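You operate a simulated robot arm through the tools that you are given. There is no shell and no other tool. Be economical: measure what you need, move in short steps, check, and stop when the job is done.

You are at the controls of a simulated robot arm. One attempt, no reset.

JOB
Take the packet labelled "Peas" from the table top and put it on top of the white mug.

Only the result counts: the job must be done as asked and must still hold three seconds after the hand-in. Knocking over, shifting, dropping, spilling or breaking anything else fails it.

ROBOT AND FRAMES
A 7-joint arm with a two-finger parallel gripper, fixed in place. Base frame: the origin is at the foot of the arm, x ahead of it, y to its left, z up; the work surface is at about z = 0. Readings come in mm, degrees, newtons and seconds.
With the tool pointing down near the work surface it reaches from about 240 to 620 mm from the base axis. Its first joint turns from -66.0 to 66.0 degrees. Payload 2.6 kg.
The tool frame sits at the grasp point between the pads (the TCP): z along the fingers, y along the line on which they close. The tips reach 30 mm beyond it. Largest opening 94 mm; finger width 28, thickness 10; the body of the gripper, 50 by 96 mm, starts 55 mm behind the TCP.
Orientation is told as [roll, pitch, yaw] about the base's x, y, z axes, in that order, counted from this pose: with the fingers straight down and closing along the base's y, the tool's x points along the base's -x, its y along +y and its z along -z.

CONTROLS
- The arm moves only by the tool step_arm. Its argument "motion" is a list of rows, each an object (a shift or turn left out is 0, a gripper value left out holds the last) with "claw": the finger opening in mm, from 0 to 94; "dp": the shift along the tool's x, y, z in units of 500 mm (1.0 is 500 mm), a list of three; "yaw": the turn about the tool's z in units of 45 degrees (1.0 is 45 degrees). In form: [{"claw": claw, "dp": [x, y, z], "yaw": yaw}, ...]. A call has 1 to 12 rows; each row is the pose to reach, as a shift and turn from the pose commanded when the call began, along the tool's axes at that moment. A call with a number of a shift or a turn outside -1 to 1 is refused whole. A row lasts 0.2 s, in which the tool goes at most 50 mm and 8.6 degrees; a call with a longer step from one row to the next is refused whole, and so is a gripper value outside its range. Where a pose cannot be reached the arm comes as near as it can. A force on the tool above 40 N (or 10 N above the force at the start of the call, whichever is more), or a blocked arm, ends the call early, and 0.2 s more pass. The fingers move at their own pace (about 72 mm/s each) and stop on an object; they squeeze with about 23 N. The grip force told is the motor's: it shows also when the fingers shut on nothing. Time passes only in rows, and 0.2 s behind the last, so rows that repeat a pose let the fingers close. It gives the time, the measured TCP pose, the force on the tool (base axes), the opening and the grip force at its end, in the units of the frame above (readings bear some noise), and new pictures: "show" is both (left out), scene, wrist or none.
- Cameras (640 x 400 px; columns grow to the right, rows downward): "scene" is fixed at [32.7, 422.5, 575.1]; the picture's right is [-0.84, -0.55, 0.00], its down [-0.26, 0.40, -0.88] and it looks along [0.48, -0.73, -0.48] (base axes); focal length 312 px, centre (320, 200). "wrist" rides on the gripper at [-37, 0, -58] in the tool frame; the picture's right is [0.00, -1.00, 0.00], its down [0.97, 0.00, -0.24] and it looks along [0.24, 0.00, 0.97] (tool axes); focal length 218 px, centre (320, 200). There is no depth. A picture from a camera that has moved, and an enlarged one, comes with that camera's place and axes in the base frame and with its lens.
- zoom(camera, box): a new picture of the part [left, top, right, bottom] of that camera's present view, enlarged. No time passes.
- finish_job(): hands the job in; it is judged then, once.

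Go step by step. Nothing tells you positions but the pictures and the camera data: compare them with the known pose of the tool, close in by small moves and look again before you grip or let go. The budget is 90 turns and 150 pictures, counting those below and the enlarged ones. Unless the task says otherwise, let go and move clear before handing in, and close with one line.

The tools are called after ">>>" as a command line: name --argument value ..., lists and objects as JSON in quotes. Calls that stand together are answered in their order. step_arm: Moves the arm, as the interface text tells. Its arguments: {"type":"object","properties":{"motion":{"type":"array","items":{"type":"object","properties":{"claw":{"type":"number"},"dp":{"type":"array","items":{"type":"number"}},"yaw":{"type":"number"}}}},"show":{"type":"string","enum":["both","scene","wrist","none"]}},"required":["motion"]} The other tools are called the same way: zoom (camera, box) takes an enlarged picture of a part of a camera's view; finish_job () hands the job in.

At the start:

```text
t: 0.0
eef_pos: [421.7, -65.1, 293.4]
orientation: [-0.1, 0.1, -0.1]
ft_force: [0.4, -0.5, -0.1]
grip_width: 93.8
grip_force: 0.1
```

scene: 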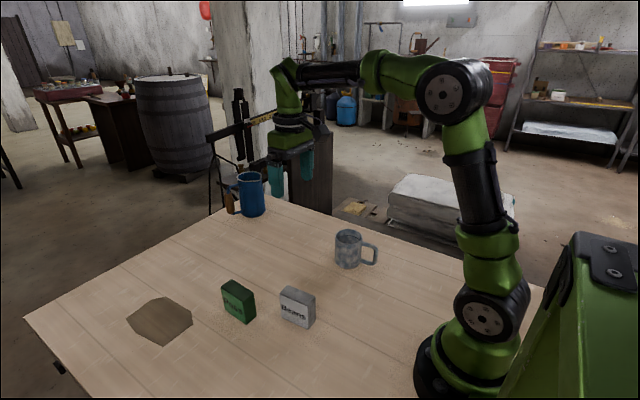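
wrist: 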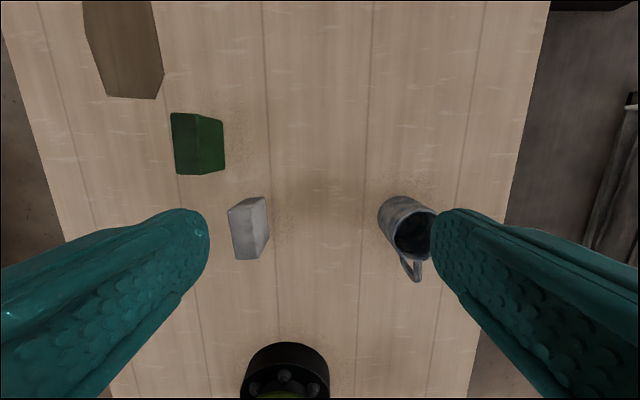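

I see a green packet, a white "Beans" packet, a greyish-white mug and a blue mug. I'll zoom in to read the labels and locate the objects.

>>> zoom --camera "scene" --box '[200, 220, 400, 345]'

>>> zoom --camera "wrist" --box '[150, 90, 470, 290]'

```text
3.20 times, centred on (300, 282) of scene
camera zoom: at [32.7, 422.5, 575.1], right [-0.84, -0.55, 0.0], down [-0.26, 0.4, -0.88], along [0.48, -0.73, -0.48], focal length 1000 px, centre (384, -64)
```

zoom: 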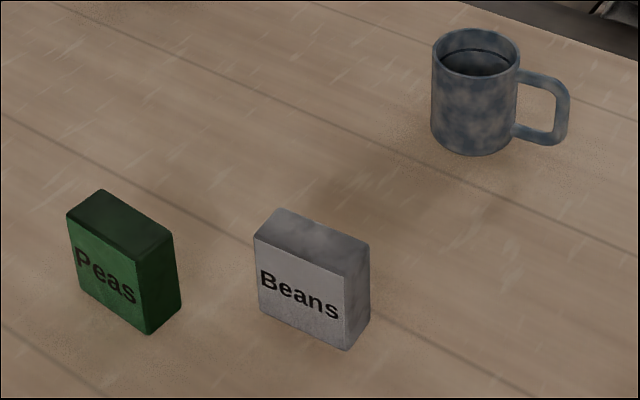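

```text
2.00 times, centred on (310, 190) of wrist
camera zoom: at [458.6, -64.7, 350.8], right [0.0, -1.0, 0.0], down [-0.97, 0.0, 0.24], along [-0.24, 0.0, -0.97], focal length 436 px, centre (340, 220)
```

zoom: 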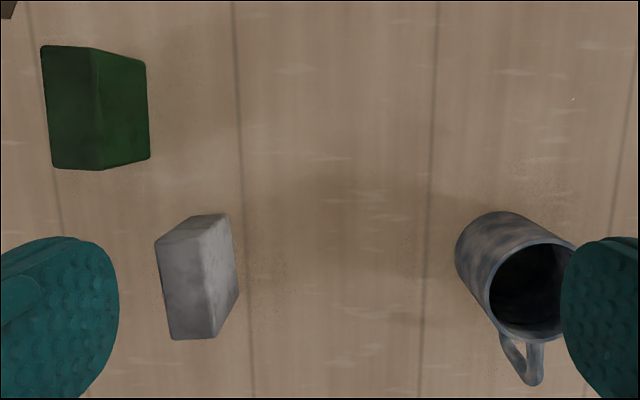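

The green packet is "Peas" (about 74 x 31 x 74 mm, centred near (460, 100)) and the greyish-white mug is near (345, -193), rim at about 88 mm. I'll move above the packet and look again.

>>> step_arm --motion '[{"claw": 94, "dp": [-0.0127, 0.055, 0.03]}, {"dp": [-0.0253, 0.11, 0.06]}, {"dp": [-0.038, 0.165, 0.09]}, {"dp": [-0.0507, 0.22, 0.12]}, {"dp": [-0.0633, 0.275, 0.15]}, {"dp": [-0.076, 0.33, 0.18]}, {"dp": [-0.076, 0.33, 0.18]}]'

```text
t: 1.6
eef_pos: [460.2, 101.1, 201.7]
orientation: [0.1, 0.0, 0.1]
ft_force: [-0.2, 0.2, -0.4]
grip_width: 94.1
grip_force: 0.1
camera wrist: at [495.9, 101.4, 258.7], right [0.0, -1.0, 0.0], down [-0.97, 0.0, 0.24], along [-0.24, 0.0, -0.97], focal length 218 px, centre (320, 200)
```

scene: 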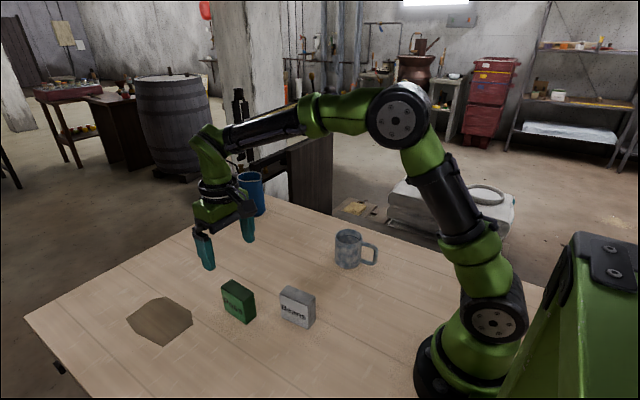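
wrist: 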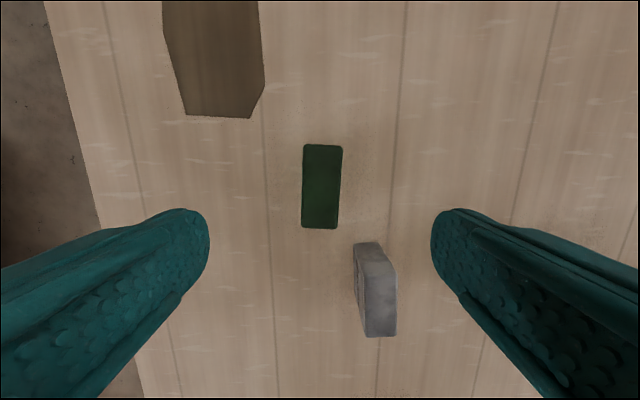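

I am over the packet, with the Beans packet close by to its lower right. I'll zoom to measure its centre and angle.

>>> zoom --camera "wrist" --box '[240, 120, 400, 220]'

>>> zoom --camera "wrist" --box '[280, 130, 440, 350]'

```text
4.00 times, centred on (320, 170) of wrist
camera zoom: at [495.9, 101.4, 258.7], right [0.0, -1.0, 0.0], down [-0.97, 0.0, 0.24], along [-0.24, 0.0, -0.97], focal length 873 px, centre (320, 320)
```

zoom: 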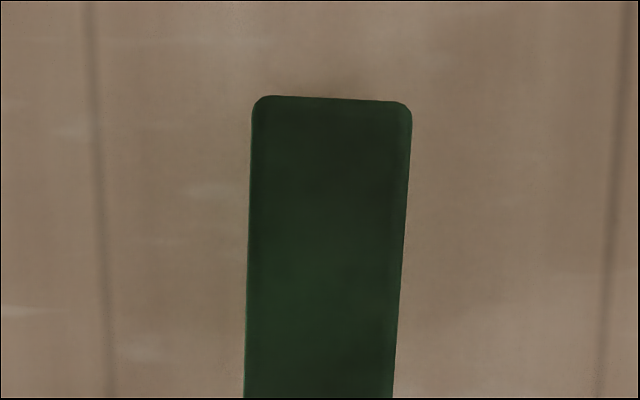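

```text
1.82 times, centred on (360, 240) of wrist
camera zoom: at [495.9, 101.4, 258.7], right [0.0, -1.0, 0.0], down [-0.97, 0.0, 0.24], along [-0.24, 0.0, -0.97], focal length 397 px, centre (247, 127)
```

zoom: 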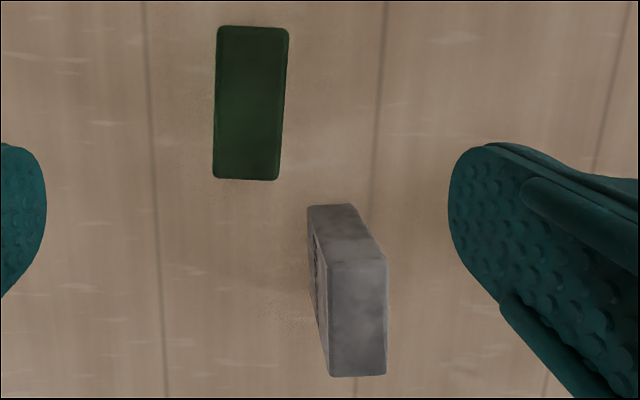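

The packet centre is (460, 100.5), turned about -2.9° about base z. I'll align and descend to grasp height, TCP z ≈ 50.

>>> step_arm --motion '[{"claw": 94, "dp": [0, -0.001, 0.06], "yaw": 0.065}, {"dp": [0, -0.001, 0.12], "yaw": 0.065}, {"dp": [0, -0.001, 0.18], "yaw": 0.065}, {"dp": [0, -0.001, 0.24], "yaw": 0.065}, {"dp": [0, -0.001, 0.28], "yaw": 0.065}, {"dp": [0, -0.001, 0.303], "yaw": 0.065}, {"dp": [0, -0.001, 0.303], "yaw": 0.065}]'

```text
t: 3.2
eef_pos: [459.8, 99.1, 50.9]
orientation: [-0.1, 0.0, -2.9]
ft_force: [-0.1, 0.5, -0.3]
grip_width: 94.1
grip_force: 0.0
camera wrist: at [496.0, 98.1, 107.8], right [-0.05, -1.0, 0.0], down [-0.97, 0.05, 0.24], along [-0.24, 0.01, -0.97], focal length 218 px, centre (320, 200)
```

scene: 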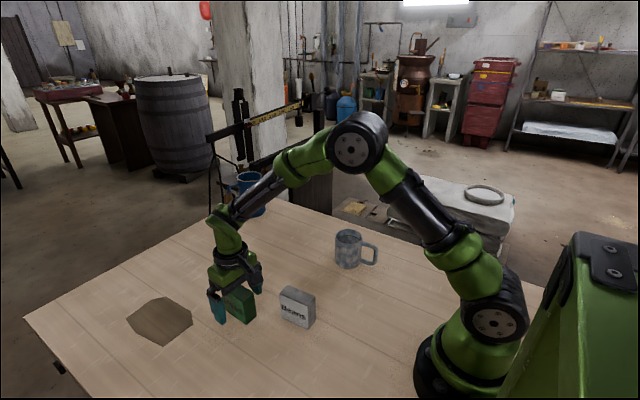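
wrist: 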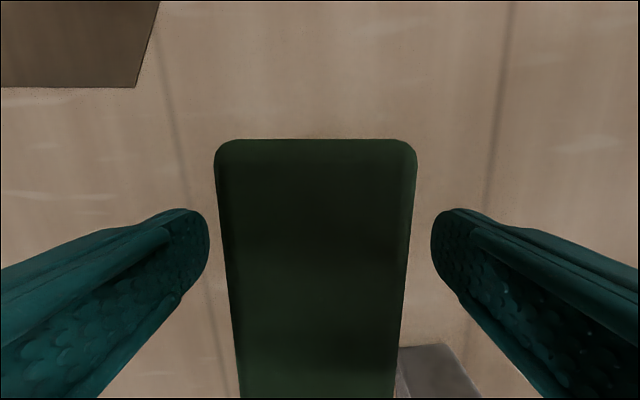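

The packet sits square and centred between the fingers. I'll close the grip.

>>> step_arm --motion '[{"claw": 20}, {"claw": 20}, {"claw": 20}, {"claw": 20}, {"claw": 20}]' --show "wrist"

```text
t: 4.4
eef_pos: [458.4, 99.4, 50.8]
orientation: [0.0, -0.1, -2.9]
ft_force: [0.0, -0.1, 0.0]
grip_width: 38.0
grip_force: 23.1
camera wrist: at [496.0, 98.0, 108.1], right [-0.05, -1.0, 0.0], down [-0.97, 0.05, 0.24], along [-0.24, 0.01, -0.97], focal length 218 px, centre (320, 200)
```

wrist: 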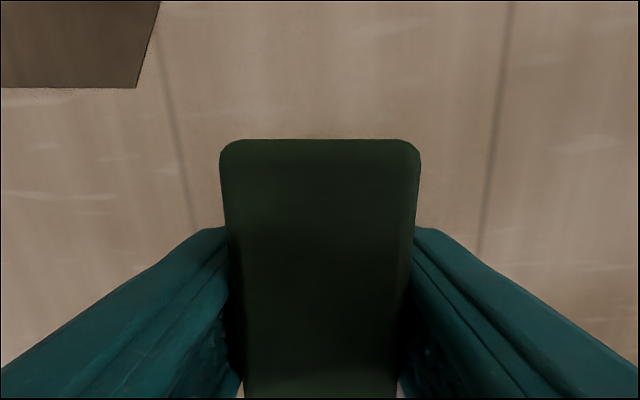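

The grip holds (38 mm, 23 N). I'll lift straight up.

>>> step_arm --motion '[{"claw": 20, "dp": [0, 0, -0.03]}, {"dp": [0, 0, -0.09]}, {"dp": [0, 0, -0.16]}, {"dp": [0, 0, -0.24]}, {"dp": [0, 0, -0.32]}, {"dp": [0, 0, -0.34]}, {"dp": [0, 0, -0.34]}]'

```text
t: 6.0
eef_pos: [457.9, 102.4, 222.4]
orientation: [0.1, 0.1, -2.9]
ft_force: [0.9, -1.1, -1.5]
grip_width: 33.5
grip_force: 23.6
camera wrist: at [495.4, 100.4, 279.8], right [-0.05, -1.0, 0.0], down [-0.97, 0.05, 0.24], along [-0.24, 0.01, -0.97], focal length 218 px, centre (320, 200)
```

scene: 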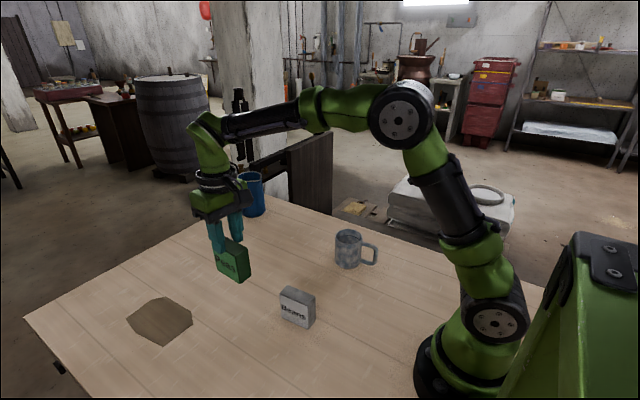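
wrist: 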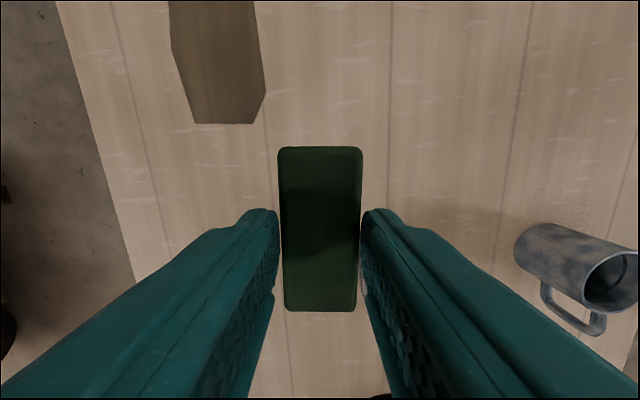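

The packet appears lower in the fingers than before, so it may have slipped. I'll check closely before going on.

>>> zoom --camera "scene" --box '[170, 160, 290, 300]'

>>> step_arm --motion '[{"claw": 20}]'

```text
2.86 times, centred on (230, 230) of scene
camera zoom: at [32.7, 422.5, 575.1], right [-0.84, -0.55, 0.0], down [-0.26, 0.4, -0.88], along [0.48, -0.73, -0.48], focal length 893 px, centre (577, 114)
```

zoom: 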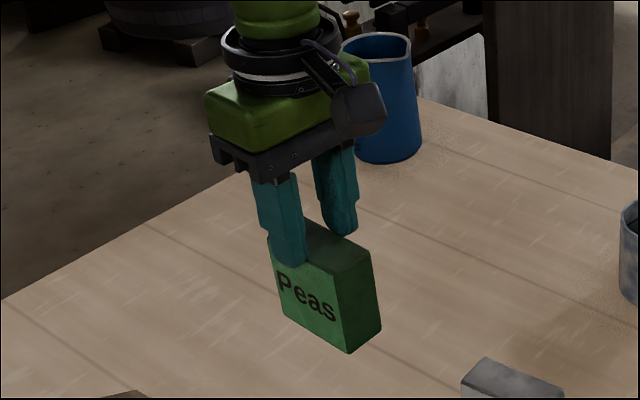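

```text
t: 6.4
eef_pos: [458.0, 101.1, 221.9]
orientation: [0.0, 0.1, -2.9]
ft_force: [0.2, 0.1, -0.6]
grip_width: 33.5
grip_force: 22.8
camera wrist: at [495.4, 100.3, 279.5], right [-0.05, -1.0, 0.0], down [-0.97, 0.05, 0.24], along [-0.24, 0.01, -0.97], focal length 218 px, centre (320, 200)
```

scene: 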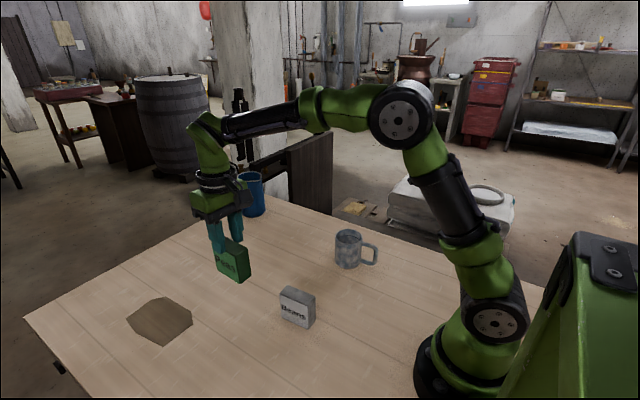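
wrist: 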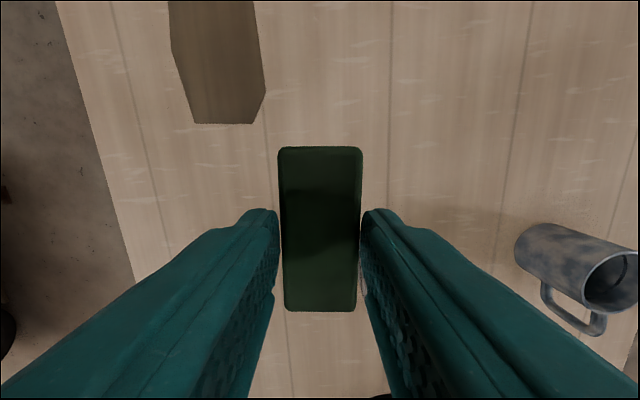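

>>> zoom --camera "wrist" --box '[220, 130, 420, 330]'

>>> zoom --camera "scene" --box '[200, 200, 264, 290]'

```text
2.00 times, centred on (320, 230) of wrist
camera zoom: at [495.4, 100.3, 279.5], right [-0.05, -1.0, 0.0], down [-0.97, 0.05, 0.24], along [-0.24, 0.01, -0.97], focal length 436 px, centre (320, 140)
```

zoom: 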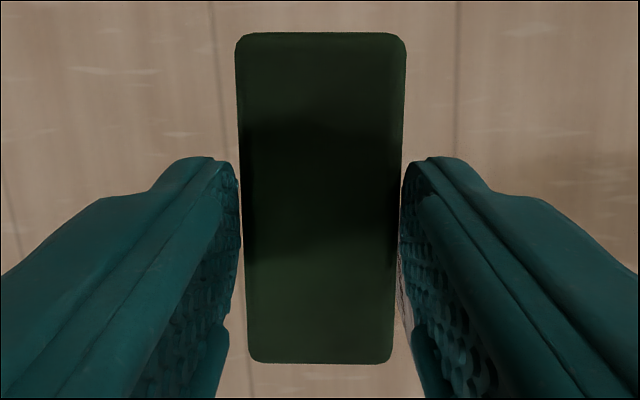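

```text
4.44 times, centred on (232, 245) of scene
camera zoom: at [32.7, 422.5, 575.1], right [-0.84, -0.55, 0.0], down [-0.26, 0.4, -0.88], along [0.48, -0.73, -0.48], focal length 1388 px, centre (711, 0)
```

zoom: 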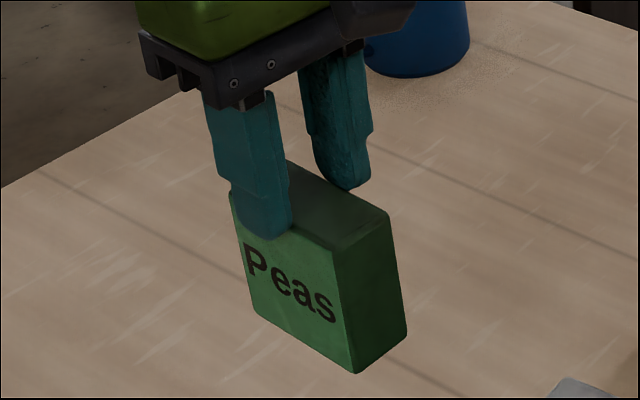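

The packet slipped to the fingertips, with only a few millimetres held and its bottom at about z = 125. I'll set it back down gently and regrip it deeper.

>>> step_arm --motion '[{"claw": 20, "dp": [0, 0, 0.01]}, {"dp": [0, 0, 0.03]}, {"dp": [0, 0, 0.06]}, {"dp": [0, 0, 0.09]}, {"dp": [0, 0, 0.12]}, {"dp": [0, 0, 0.15]}, {"dp": [0, 0, 0.18]}, {"dp": [0, 0, 0.2]}, {"dp": [0, 0, 0.215]}, {"dp": [0, 0, 0.22]}]'

```text
t: 8.6
eef_pos: [461.1, 99.0, 112.2]
orientation: [0.0, 0.0, -2.9]
ft_force: [-0.6, -0.1, -1.2]
grip_width: 33.5
grip_force: 22.8
camera wrist: at [496.7, 97.7, 169.1], right [-0.05, -1.0, 0.0], down [-0.97, 0.05, 0.24], along [-0.24, 0.01, -0.97], focal length 218 px, centre (320, 200)
```

scene: 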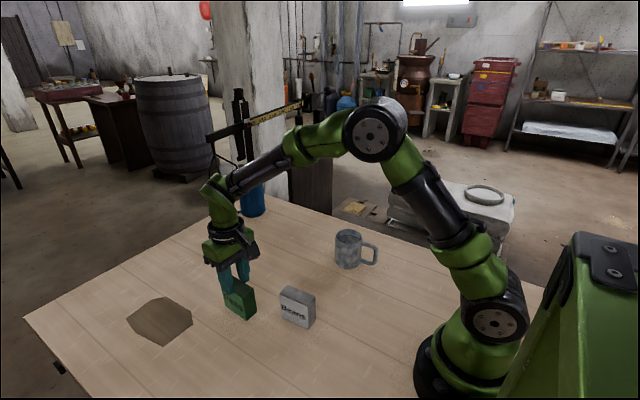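
wrist: 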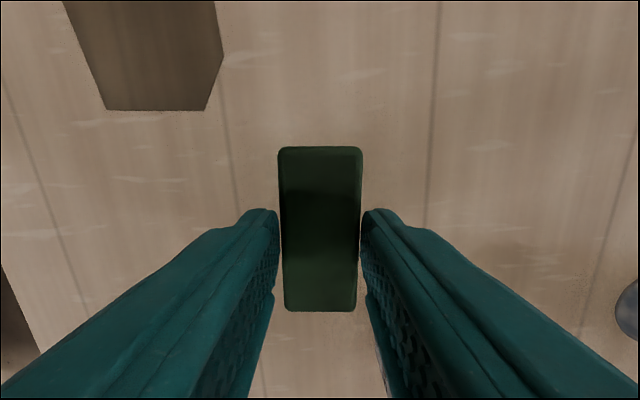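

It's still held the same way, about 15 mm above the table. I'll lower it in small steps until it touches.

>>> step_arm --motion '[{"claw": 20, "dp": [0, 0, 0.006]}, {"dp": [0, 0, 0.012]}, {"dp": [0, 0, 0.018]}, {"dp": [0, 0, 0.024]}, {"dp": [0, 0, 0.03]}, {"dp": [0, 0, 0.036]}, {"dp": [0, 0, 0.04]}]'

>>> zoom --camera "scene" --box '[180, 240, 300, 340]'

```text
t: 10.2
eef_pos: [460.7, 99.3, 93.5]
orientation: [0.0, -0.3, -2.9]
ft_force: [2.0, -3.7, 24.7]
grip_width: 33.4
grip_force: 23.4
camera wrist: at [498.3, 97.9, 151.0], right [-0.05, -1.0, 0.0], down [-0.97, 0.05, 0.23], along [-0.23, 0.01, -0.97], focal length 218 px, centre (320, 200)
```

scene: 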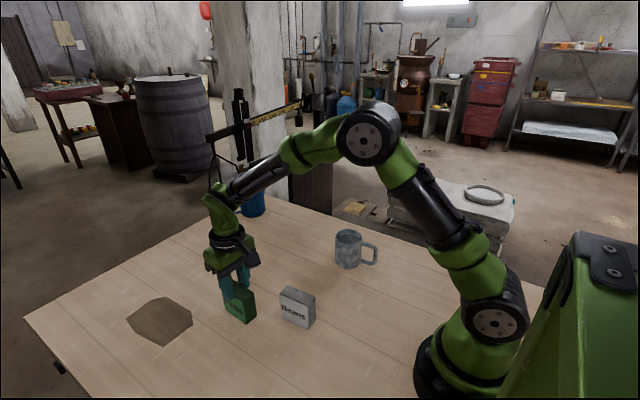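
wrist: 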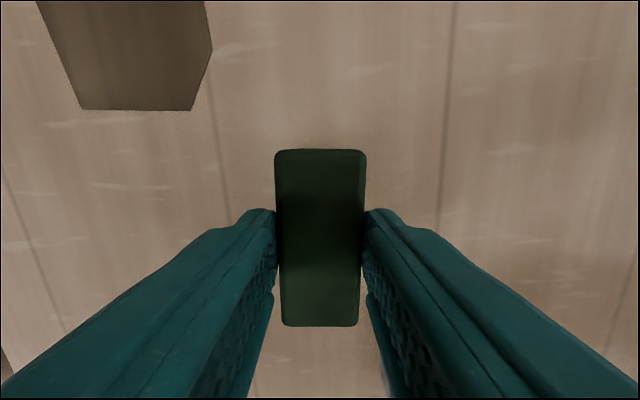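

```text
4.00 times, centred on (240, 290) of scene
camera zoom: at [32.5, 422.5, 575.2], right [-0.84, -0.55, 0.0], down [-0.26, 0.4, -0.88], along [0.48, -0.73, -0.48], focal length 1250 px, centre (640, -160)
```

zoom: 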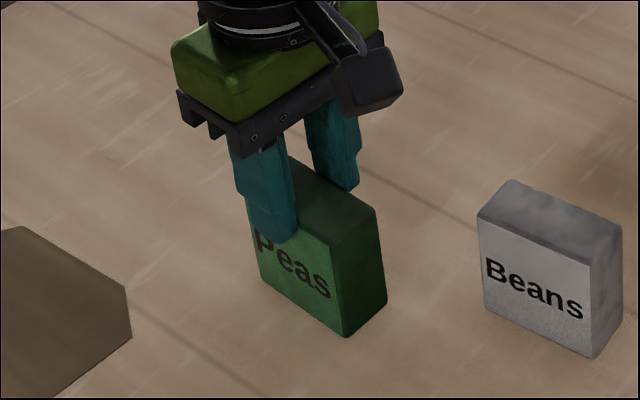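

It's firmly on the table. The first grip (38 mm wide) evidently wedged on the thick part of the fingers, while the thin tips hold well at 33.5 mm. I'll open and regrip with about 25 mm of fingertip overlap.

>>> step_arm --motion '[{"claw": 70, "dp": [0, 0, 0]}, {"claw": 70, "dp": [0, 0, 0]}, {"claw": 70, "dp": [0, 0, 0.01]}, {"claw": 70, "dp": [0, 0, 0.026]}, {"claw": 70, "dp": [0, 0, 0.026]}]'

>>> zoom --camera "scene" --box '[180, 240, 300, 340]'

```text
t: 11.4
eef_pos: [459.2, 99.4, 77.1]
orientation: [0.0, 0.0, -2.8]
ft_force: [-0.1, -0.6, 0.5]
grip_width: 70.2
grip_force: 0.0
camera wrist: at [495.8, 98.1, 134.6], right [-0.05, -1.0, 0.0], down [-0.97, 0.05, 0.24], along [-0.24, 0.01, -0.97], focal length 218 px, centre (320, 200)
```

scene: 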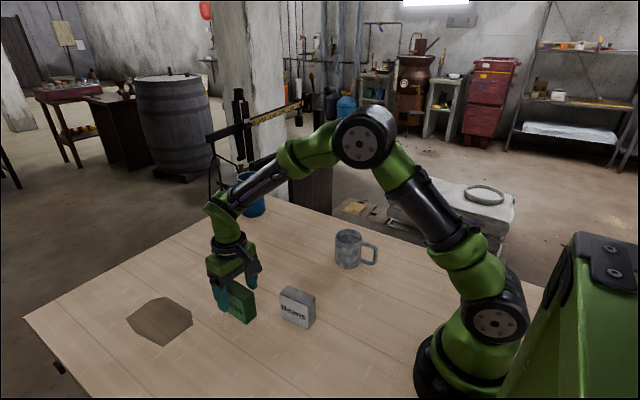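
wrist: 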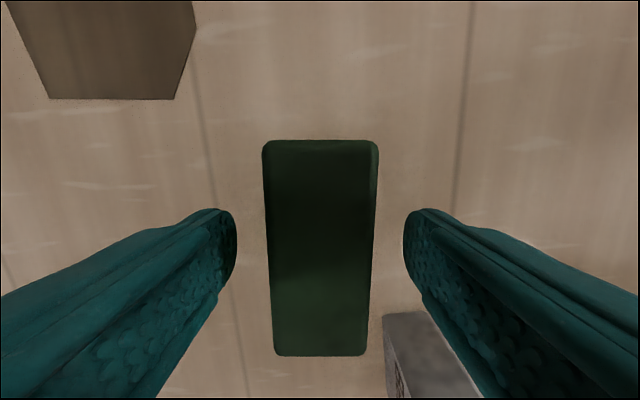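

```text
4.00 times, centred on (240, 290) of scene
camera zoom: at [32.7, 422.5, 575.1], right [-0.84, -0.55, 0.0], down [-0.26, 0.4, -0.88], along [0.48, -0.73, -0.48], focal length 1250 px, centre (640, -160)
```

zoom: 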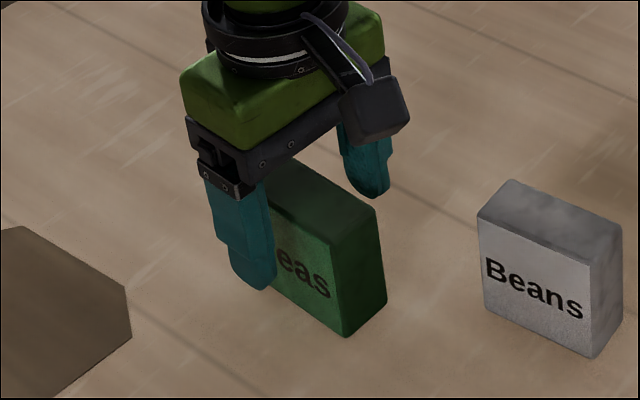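

The packet stands upright and centred, with its top at about z = 73. I'll close and hold, checking the width before lifting.

>>> step_arm --motion '[{"claw": 0}, {"claw": 0}, {"claw": 0}, {"claw": 0}, {"claw": 0}, {"claw": 0}]' --show "none"

>>> step_arm --motion '[{"claw": 0, "dp": [0, 0, -0.01]}, {"claw": 0, "dp": [0, 0, -0.025]}, {"claw": 0, "dp": [0, 0, -0.04]}, {"claw": 0, "dp": [0, 0, -0.04]}]'

```text
t: 12.8
eef_pos: [459.5, 99.3, 77.1]
orientation: [-0.1, 0.0, -2.9]
ft_force: [-0.2, -0.8, -0.5]
grip_width: 37.5
grip_force: 22.8
```

```text
t: 13.8
eef_pos: [460.6, 99.9, 99.7]
orientation: [0.0, 0.0, -2.9]
ft_force: [0.8, 0.5, -1.0]
grip_width: 37.8
grip_force: 23.1
camera wrist: at [497.0, 98.1, 157.1], right [-0.05, -1.0, 0.0], down [-0.97, 0.05, 0.24], along [-0.24, 0.01, -0.97], focal length 218 px, centre (320, 200)
```

scene: 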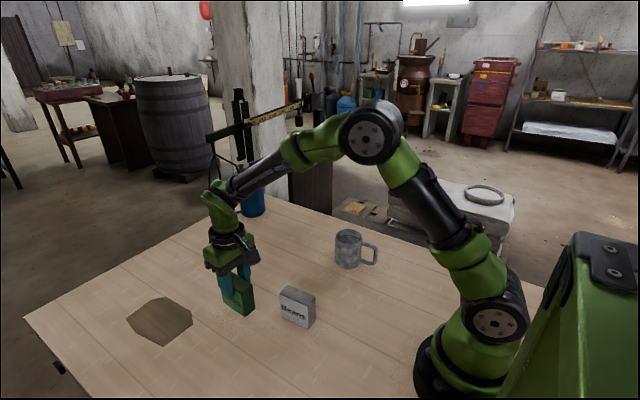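
wrist: 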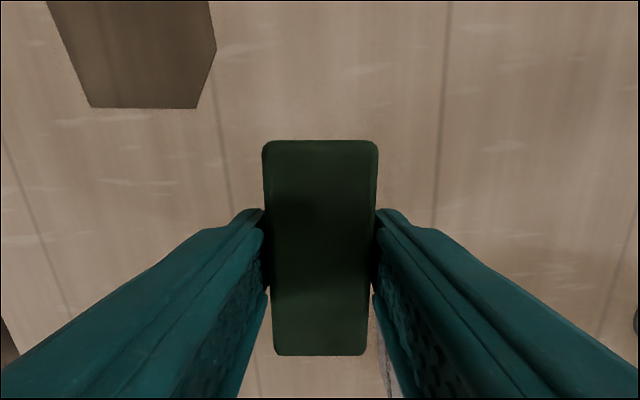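

The packet is lifted about 22 mm and hasn't moved in the fingers. I'll keep lifting slowly.

>>> step_arm --motion '[{"claw": 0, "dp": [0, 0, -0.01]}, {"dp": [0, 0, -0.025]}, {"dp": [0, 0, -0.045]}, {"dp": [0, 0, -0.065]}, {"dp": [0, 0, -0.085]}, {"dp": [0, 0, -0.105]}, {"dp": [0, 0, -0.12]}, {"dp": [0, 0, -0.13]}, {"dp": [0, 0, -0.13]}]' --show "wrist"

```text
t: 15.8
eef_pos: [459.2, 97.5, 162.7]
orientation: [0.1, 0.0, -2.9]
ft_force: [0.6, -0.6, -0.4]
grip_width: 37.4
grip_force: 23.0
camera wrist: at [496.2, 97.5, 221.2], right [-0.05, -1.0, 0.0], down [-0.97, 0.05, 0.24], along [-0.24, 0.01, -0.97], focal length 218 px, centre (320, 200)
```

wrist: 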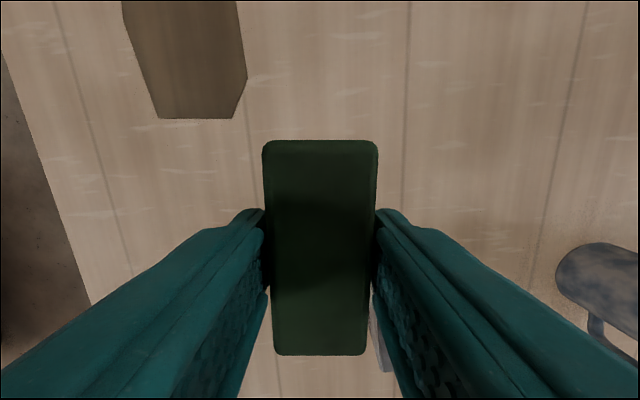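

No slip. I'll lift a bit more, then travel slowly to a point short of the mug, where the wrist camera can see it.

>>> step_arm --motion '[{"claw": 0, "dp": [0, 0, -0.02]}, {"dp": [0, 0, -0.05]}, {"dp": [0, 0, -0.085]}, {"dp": [0, 0, -0.115]}, {"dp": [0, 0, -0.13]}, {"dp": [0.01, -0.016, -0.13]}, {"dp": [0.03, -0.05, -0.13]}, {"dp": [0.055, -0.092, -0.13]}, {"dp": [0.08, -0.134, -0.13]}, {"dp": [0.105, -0.176, -0.13]}, {"dp": [0.125, -0.21, -0.13]}, {"dp": [0.135, -0.226, -0.13]}]' --show "wrist"

>>> step_arm --motion '[{"claw": 0, "dp": [0.01, -0.016, 0]}, {"dp": [0.03, -0.05, 0]}, {"dp": [0.055, -0.092, 0]}, {"dp": [0.08, -0.134, 0]}, {"dp": [0.105, -0.176, 0]}, {"dp": [0.13, -0.218, 0]}, {"dp": [0.155, -0.26, 0]}, {"dp": [0.18, -0.302, 0]}, {"dp": [0.2, -0.337, 0]}, {"dp": [0.215, -0.362, 0]}, {"dp": [0.223, -0.375, 0]}, {"dp": [0.223, -0.375, 0]}]'

```text
t: 18.4
eef_pos: [386.6, -9.3, 227.7]
orientation: [0.0, 0.1, -2.9]
ft_force: [0.2, 0.2, 0.3]
grip_width: 37.2
grip_force: 22.8
camera wrist: at [422.6, -11.1, 286.1], right [-0.05, -1.0, 0.0], down [-0.97, 0.05, 0.24], along [-0.24, 0.01, -0.97], focal length 218 px, centre (320, 200)
```

wrist: 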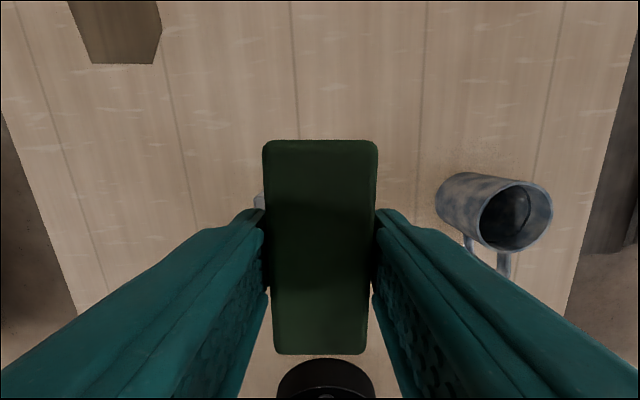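

```text
t: 21.0
eef_pos: [265.0, -191.4, 230.9]
orientation: [0.0, -0.1, -2.9]
ft_force: [0.3, 0.1, -1.2]
grip_width: 33.3
grip_force: 23.2
camera wrist: at [302.0, -194.6, 288.1], right [-0.05, -1.0, 0.0], down [-0.97, 0.05, 0.24], along [-0.24, 0.01, -0.97], focal length 218 px, centre (320, 200)
```

scene: 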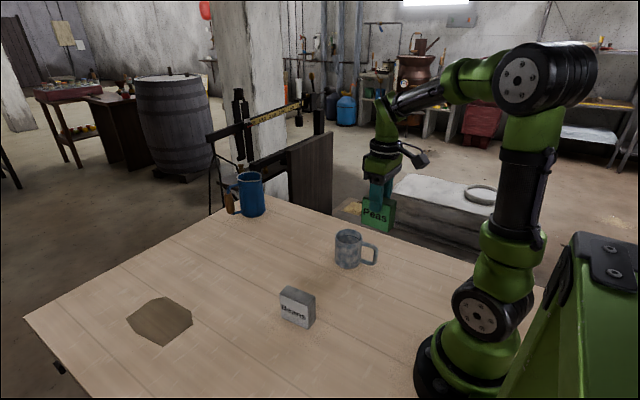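
wrist: 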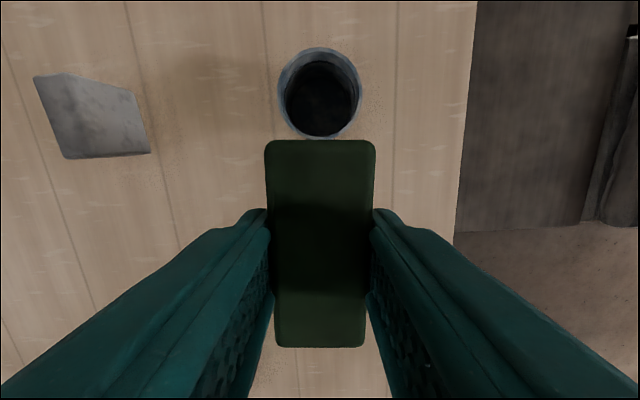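

The mug is now in view ahead of the packet, and the packet has crept down about 3 mm in the grip. I'll measure the mug precisely.

>>> zoom --camera "wrist" --box '[240, 30, 400, 160]'

>>> zoom --camera "scene" --box '[320, 140, 440, 280]'

```text
3.08 times, centred on (320, 95) of wrist
camera zoom: at [302.0, -194.6, 288.1], right [-0.05, -1.0, 0.0], down [-0.97, 0.05, 0.24], along [-0.24, 0.01, -0.97], focal length 672 px, centre (320, 523)
```

zoom: 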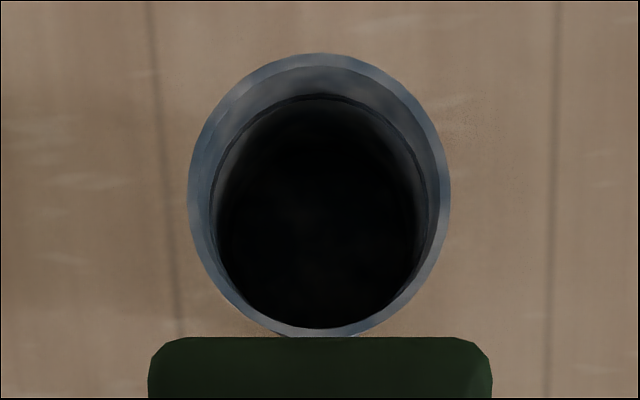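

```text
2.86 times, centred on (380, 210) of scene
camera zoom: at [32.7, 422.5, 575.1], right [-0.84, -0.55, 0.0], down [-0.26, 0.4, -0.88], along [0.48, -0.73, -0.48], focal length 893 px, centre (149, 171)
```

zoom: 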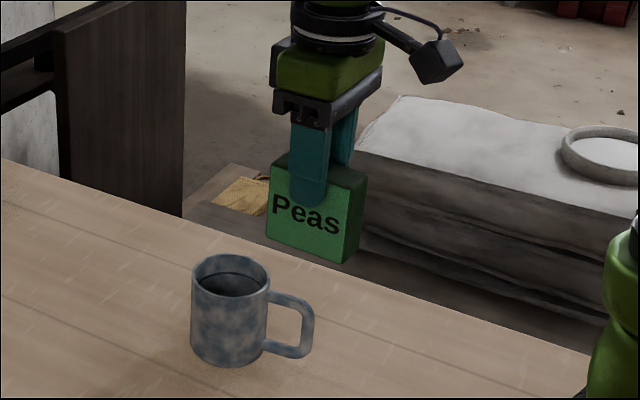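

The mug's centre is 77 mm ahead of the packet's centre along the tool's x, with no lateral offset; rim at z ≈ 84 and diameter about 74. I'll move over it slowly.

>>> step_arm --motion '[{"claw": 0, "dp": [-0.01, 0, 0]}, {"dp": [-0.03, 0, 0]}, {"dp": [-0.055, 0, 0]}, {"dp": [-0.08, 0, 0]}, {"dp": [-0.105, 0, 0]}, {"dp": [-0.13, 0, 0]}, {"dp": [-0.147, 0, 0]}, {"dp": [-0.154, 0, 0]}, {"dp": [-0.154, 0, 0.01]}, {"dp": [-0.154, 0, 0.03]}, {"dp": [-0.154, 0, 0.045]}, {"dp": [-0.154, 0, 0.05]}]'

>>> zoom --camera "scene" --box '[290, 160, 410, 280]'

```text
t: 23.6
eef_pos: [342.9, -196.2, 204.7]
orientation: [0.0, 0.0, -2.9]
ft_force: [-0.2, -0.5, -1.2]
grip_width: 33.4
grip_force: 22.9
camera wrist: at [378.4, -197.8, 261.6], right [-0.05, -1.0, 0.0], down [-0.97, 0.05, 0.24], along [-0.24, 0.01, -0.97], focal length 218 px, centre (320, 200)
```

scene: 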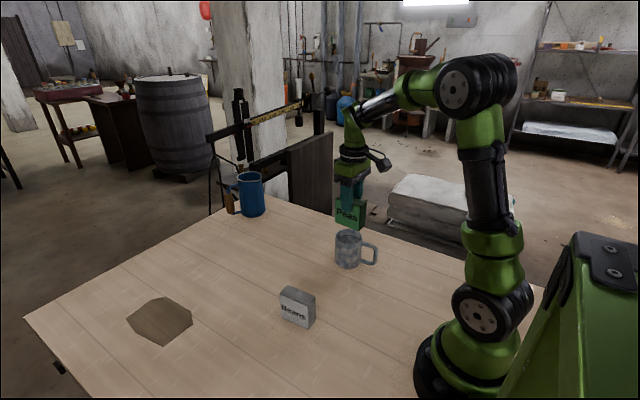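
wrist: 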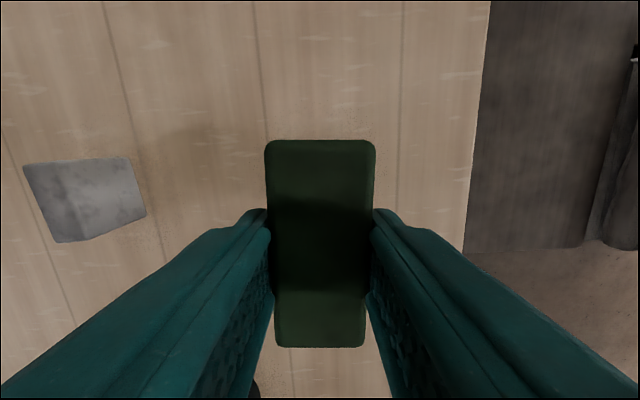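

```text
3.33 times, centred on (350, 220) of scene
camera zoom: at [32.7, 422.5, 575.1], right [-0.84, -0.55, 0.0], down [-0.26, 0.4, -0.88], along [0.48, -0.73, -0.48], focal length 1041 px, centre (220, 133)
```

zoom: 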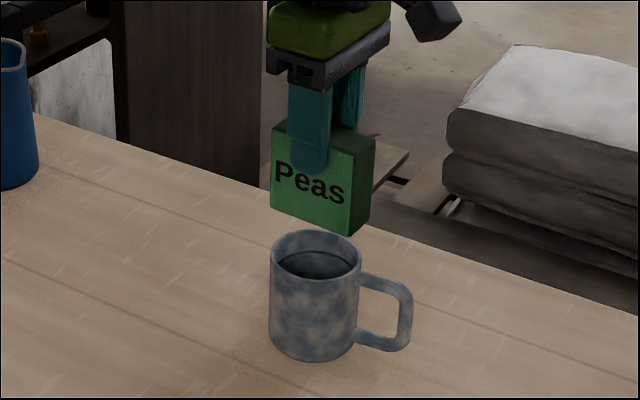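

The packet is stable and over the mug, with its bottom about 40 mm above the rim; the scene view agrees to within 2 mm. I'll descend 30 mm with a 1 mm correction.

>>> step_arm --motion '[{"claw": 0, "dp": [-0.002, 0.002, 0.01]}, {"dp": [-0.002, 0.002, 0.025]}, {"dp": [-0.002, 0.002, 0.04]}, {"dp": [-0.002, 0.002, 0.052]}, {"dp": [-0.002, 0.002, 0.06]}, {"dp": [-0.002, 0.002, 0.06]}]' --show "scene"

>>> zoom --camera "scene" --box '[300, 180, 400, 280]'

```text
t: 25.0
eef_pos: [342.5, -194.8, 175.3]
orientation: [-0.1, 0.0, -2.9]
ft_force: [-0.4, -0.2, -0.6]
grip_width: 33.2
grip_force: 23.2
```

scene: 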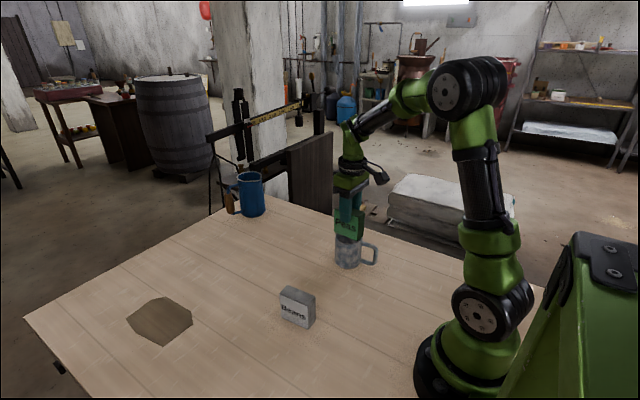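

```text
4.00 times, centred on (350, 230) of scene
camera zoom: at [32.7, 422.5, 575.1], right [-0.84, -0.55, 0.0], down [-0.26, 0.4, -0.88], along [0.48, -0.73, -0.48], focal length 1250 px, centre (200, 80)
```

zoom: 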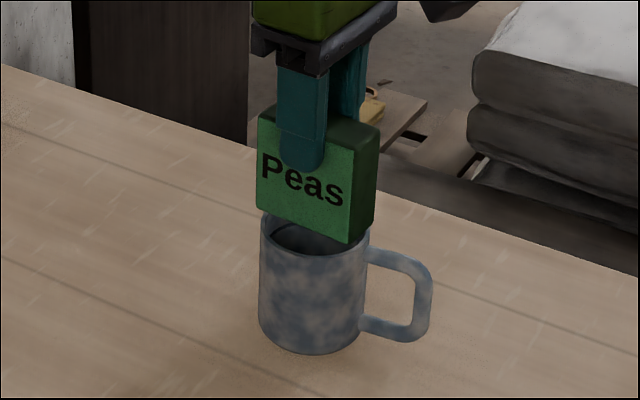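

The packet bottom is just above the rim and well aligned. I'll creep down while watching the force.

>>> step_arm --motion '[{"claw": 0, "dp": [0, 0, 0.003]}, {"dp": [0, 0, 0.006]}, {"dp": [0, 0, 0.009]}, {"dp": [0, 0, 0.012]}, {"dp": [0, 0, 0.012]}]' --show "none"

>>> step_arm --motion '[{"claw": 0, "dp": [0, 0, 0.002]}, {"dp": [0, 0, 0.004]}, {"dp": [0, 0, 0.004]}]' --show "none"

>>> zoom --camera "scene" --box '[300, 180, 400, 280]'

```text
t: 26.2
eef_pos: [344.1, -195.4, 167.9]
orientation: [0.0, 0.0, -2.9]
ft_force: [-0.4, -0.2, -0.6]
grip_width: 33.2
grip_force: 23.2
```

```text
t: 27.0
eef_pos: [343.0, -195.0, 164.3]
orientation: [0.0, 0.0, -2.9]
ft_force: [0.9, 0.4, -0.4]
grip_width: 33.5
grip_force: 22.3
```

```text
4.00 times, centred on (350, 230) of scene
camera zoom: at [32.7, 422.5, 575.1], right [-0.84, -0.55, 0.0], down [-0.26, 0.4, -0.88], along [0.48, -0.73, -0.48], focal length 1250 px, centre (200, 80)
```

zoom: 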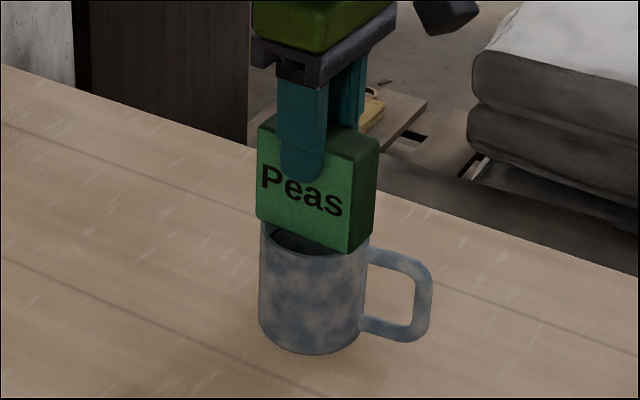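

No contact yet, so I'll continue down in 1–2 mm steps.

>>> step_arm --motion '[{"claw": 0, "dp": [0, 0, 0.002]}, {"dp": [0, 0, 0.004]}, {"dp": [0, 0, 0.004]}]' --show "none"

```text
t: 27.8
eef_pos: [343.7, -194.8, 165.6]
orientation: [-0.1, -0.2, -3.0]
ft_force: [-5.0, 1.2, 20.7]
grip_width: 33.3
grip_force: 22.9
```

Contact made (about 20 N). I'll back off 1.5 mm to ease the preload and look.

>>> step_arm --motion '[{"claw": 0, "dp": [0, 0, -0.0015]}, {"dp": [0, 0, -0.003]}, {"dp": [0, 0, -0.003]}]'

>>> zoom --camera "scene" --box '[310, 190, 390, 270]'

```text
t: 28.6
eef_pos: [343.1, -194.7, 164.5]
orientation: [-0.1, 0.0, -2.9]
ft_force: [3.2, -3.3, 10.3]
grip_width: 33.4
grip_force: 23.1
camera wrist: at [380.3, -195.9, 222.7], right [-0.05, -1.0, 0.0], down [-0.97, 0.05, 0.24], along [-0.24, 0.01, -0.97], focal length 218 px, centre (320, 200)
```

scene: 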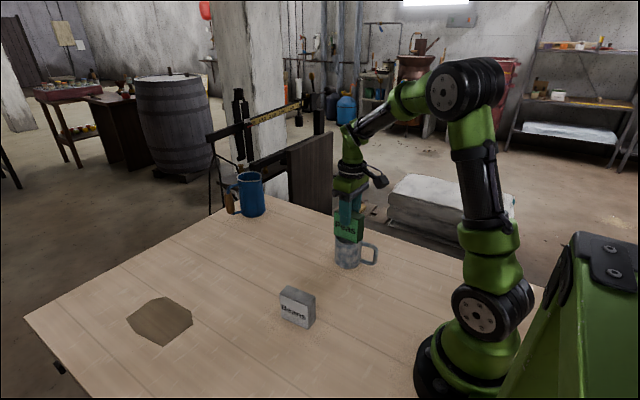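
wrist: 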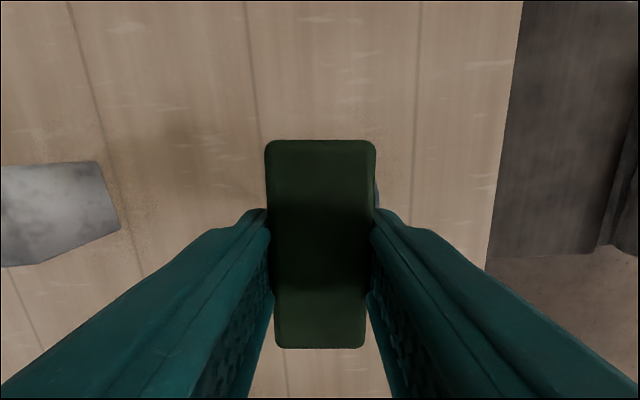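

```text
5.00 times, centred on (350, 230) of scene
camera zoom: at [32.6, 422.5, 575.1], right [-0.84, -0.55, 0.0], down [-0.26, 0.4, -0.88], along [0.48, -0.73, -0.48], focal length 1562 px, centre (170, 50)
```

zoom: 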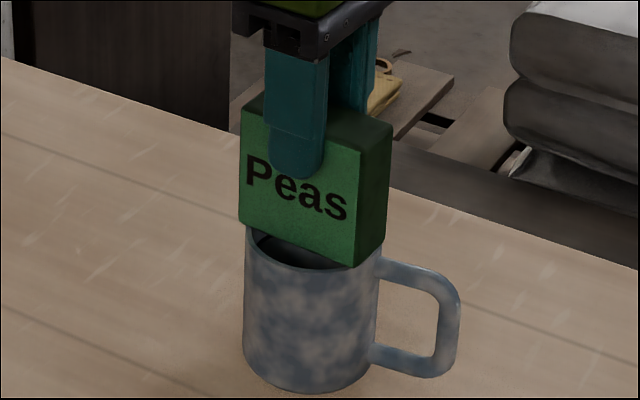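

The packet sits centred across the rim under light load. I'll release it by opening gradually.

>>> step_arm --motion '[{"claw": 32, "dp": [0, 0, -0.001]}, {"claw": 36, "dp": [0, 0, -0.001]}, {"claw": 42, "dp": [0, 0, -0.001]}, {"claw": 52, "dp": [0, 0, -0.001]}, {"claw": 64, "dp": [0, 0, -0.001]}, {"claw": 64, "dp": [0, 0, -0.001]}]'

>>> zoom --camera "scene" --box '[310, 190, 390, 270]'

```text
t: 30.0
eef_pos: [344.9, -194.1, 166.9]
orientation: [0.0, -0.1, -2.9]
ft_force: [0.1, 0.6, 0.5]
grip_width: 63.9
grip_force: 0.0
camera wrist: at [380.2, -195.6, 223.5], right [-0.05, -1.0, 0.0], down [-0.97, 0.05, 0.24], along [-0.24, 0.01, -0.97], focal length 218 px, centre (320, 200)
```

scene: 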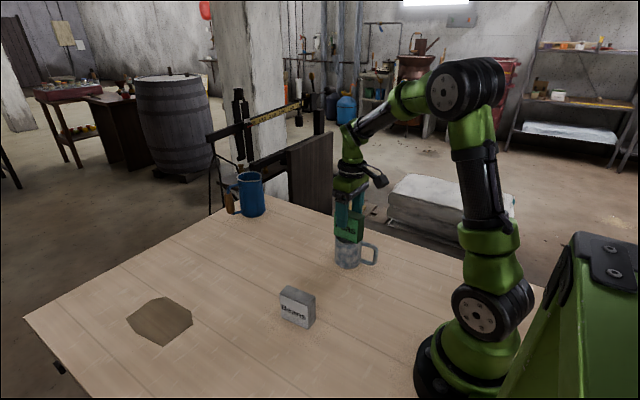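
wrist: 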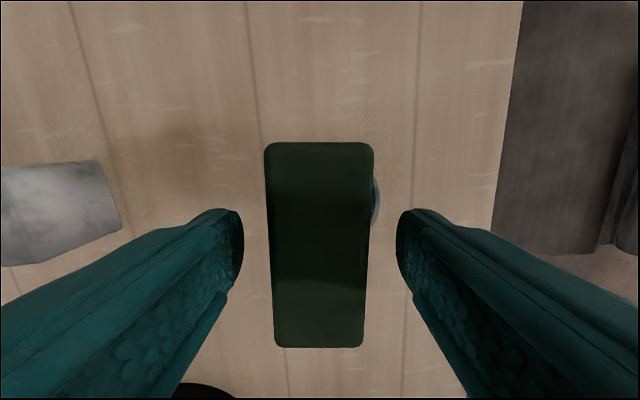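

```text
5.00 times, centred on (350, 230) of scene
camera zoom: at [32.7, 422.5, 575.1], right [-0.84, -0.55, 0.0], down [-0.26, 0.4, -0.88], along [0.48, -0.73, -0.48], focal length 1562 px, centre (170, 50)
```

zoom: 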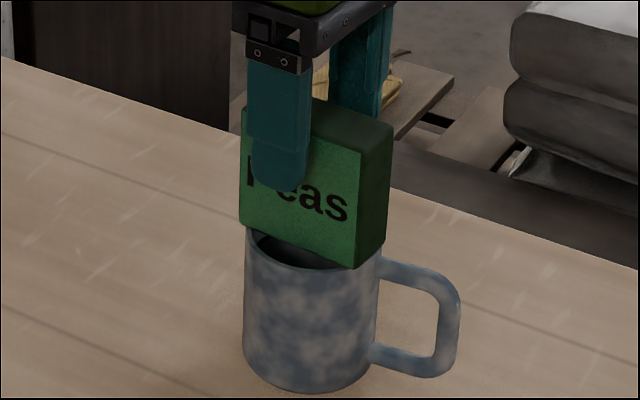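

The packet stands stably on the rim with the fingers clear of it. I'll rise straight up and check that it stays.

>>> step_arm --motion '[{"claw": 64, "dp": [0, 0, -0.01]}, {"dp": [0, 0, -0.03]}, {"dp": [0, 0, -0.06]}, {"dp": [0, 0, -0.1]}, {"dp": [0, 0, -0.15]}, {"dp": [0, 0, -0.2]}, {"dp": [0, 0, -0.24]}, {"dp": [0, 0, -0.24]}, {"dp": [0, 0, -0.24]}, {"dp": [0, 0, -0.24]}]'

>>> zoom --camera "scene" --box '[310, 190, 390, 270]'

```text
t: 32.2
eef_pos: [344.8, -195.2, 286.8]
orientation: [0.0, 0.0, -2.9]
ft_force: [0.0, -0.3, 0.1]
grip_width: 64.2
grip_force: 0.1
camera wrist: at [381.5, -195.7, 344.2], right [-0.05, -1.0, 0.0], down [-0.97, 0.05, 0.24], along [-0.24, 0.01, -0.97], focal length 218 px, centre (320, 200)
```

scene: 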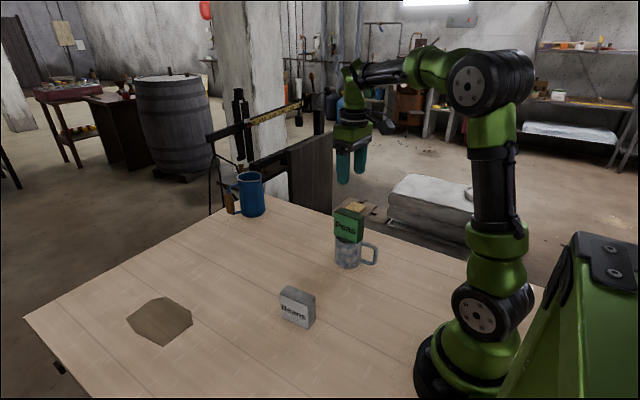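
wrist: 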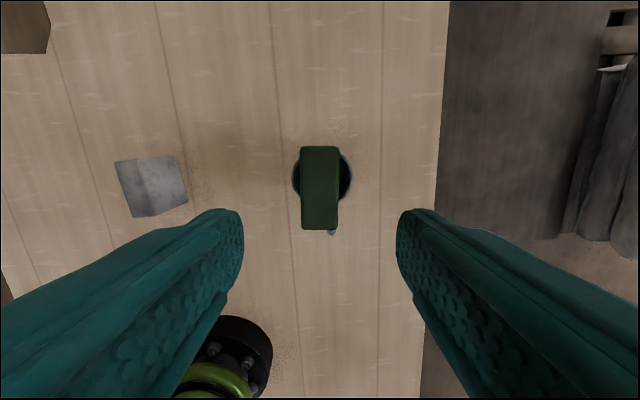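

```text
5.00 times, centred on (350, 230) of scene
camera zoom: at [32.7, 422.5, 575.1], right [-0.84, -0.55, 0.0], down [-0.26, 0.4, -0.88], along [0.48, -0.73, -0.48], focal length 1562 px, centre (170, 50)
```

zoom: 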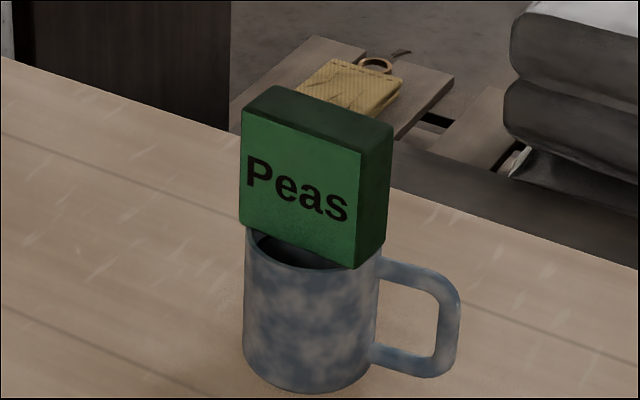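

The Peas packet stands level and still on the mug, the gripper is clear, and nothing else has moved. I'm handing the job in.

>>> finish_job

```text
The job is handed in.
```

The Peas packet is standing upright across the rim of the white mug, the gripper is clear, and the job is handed in; it slipped in the grip on the first lift, so I set it back down and regripped it.
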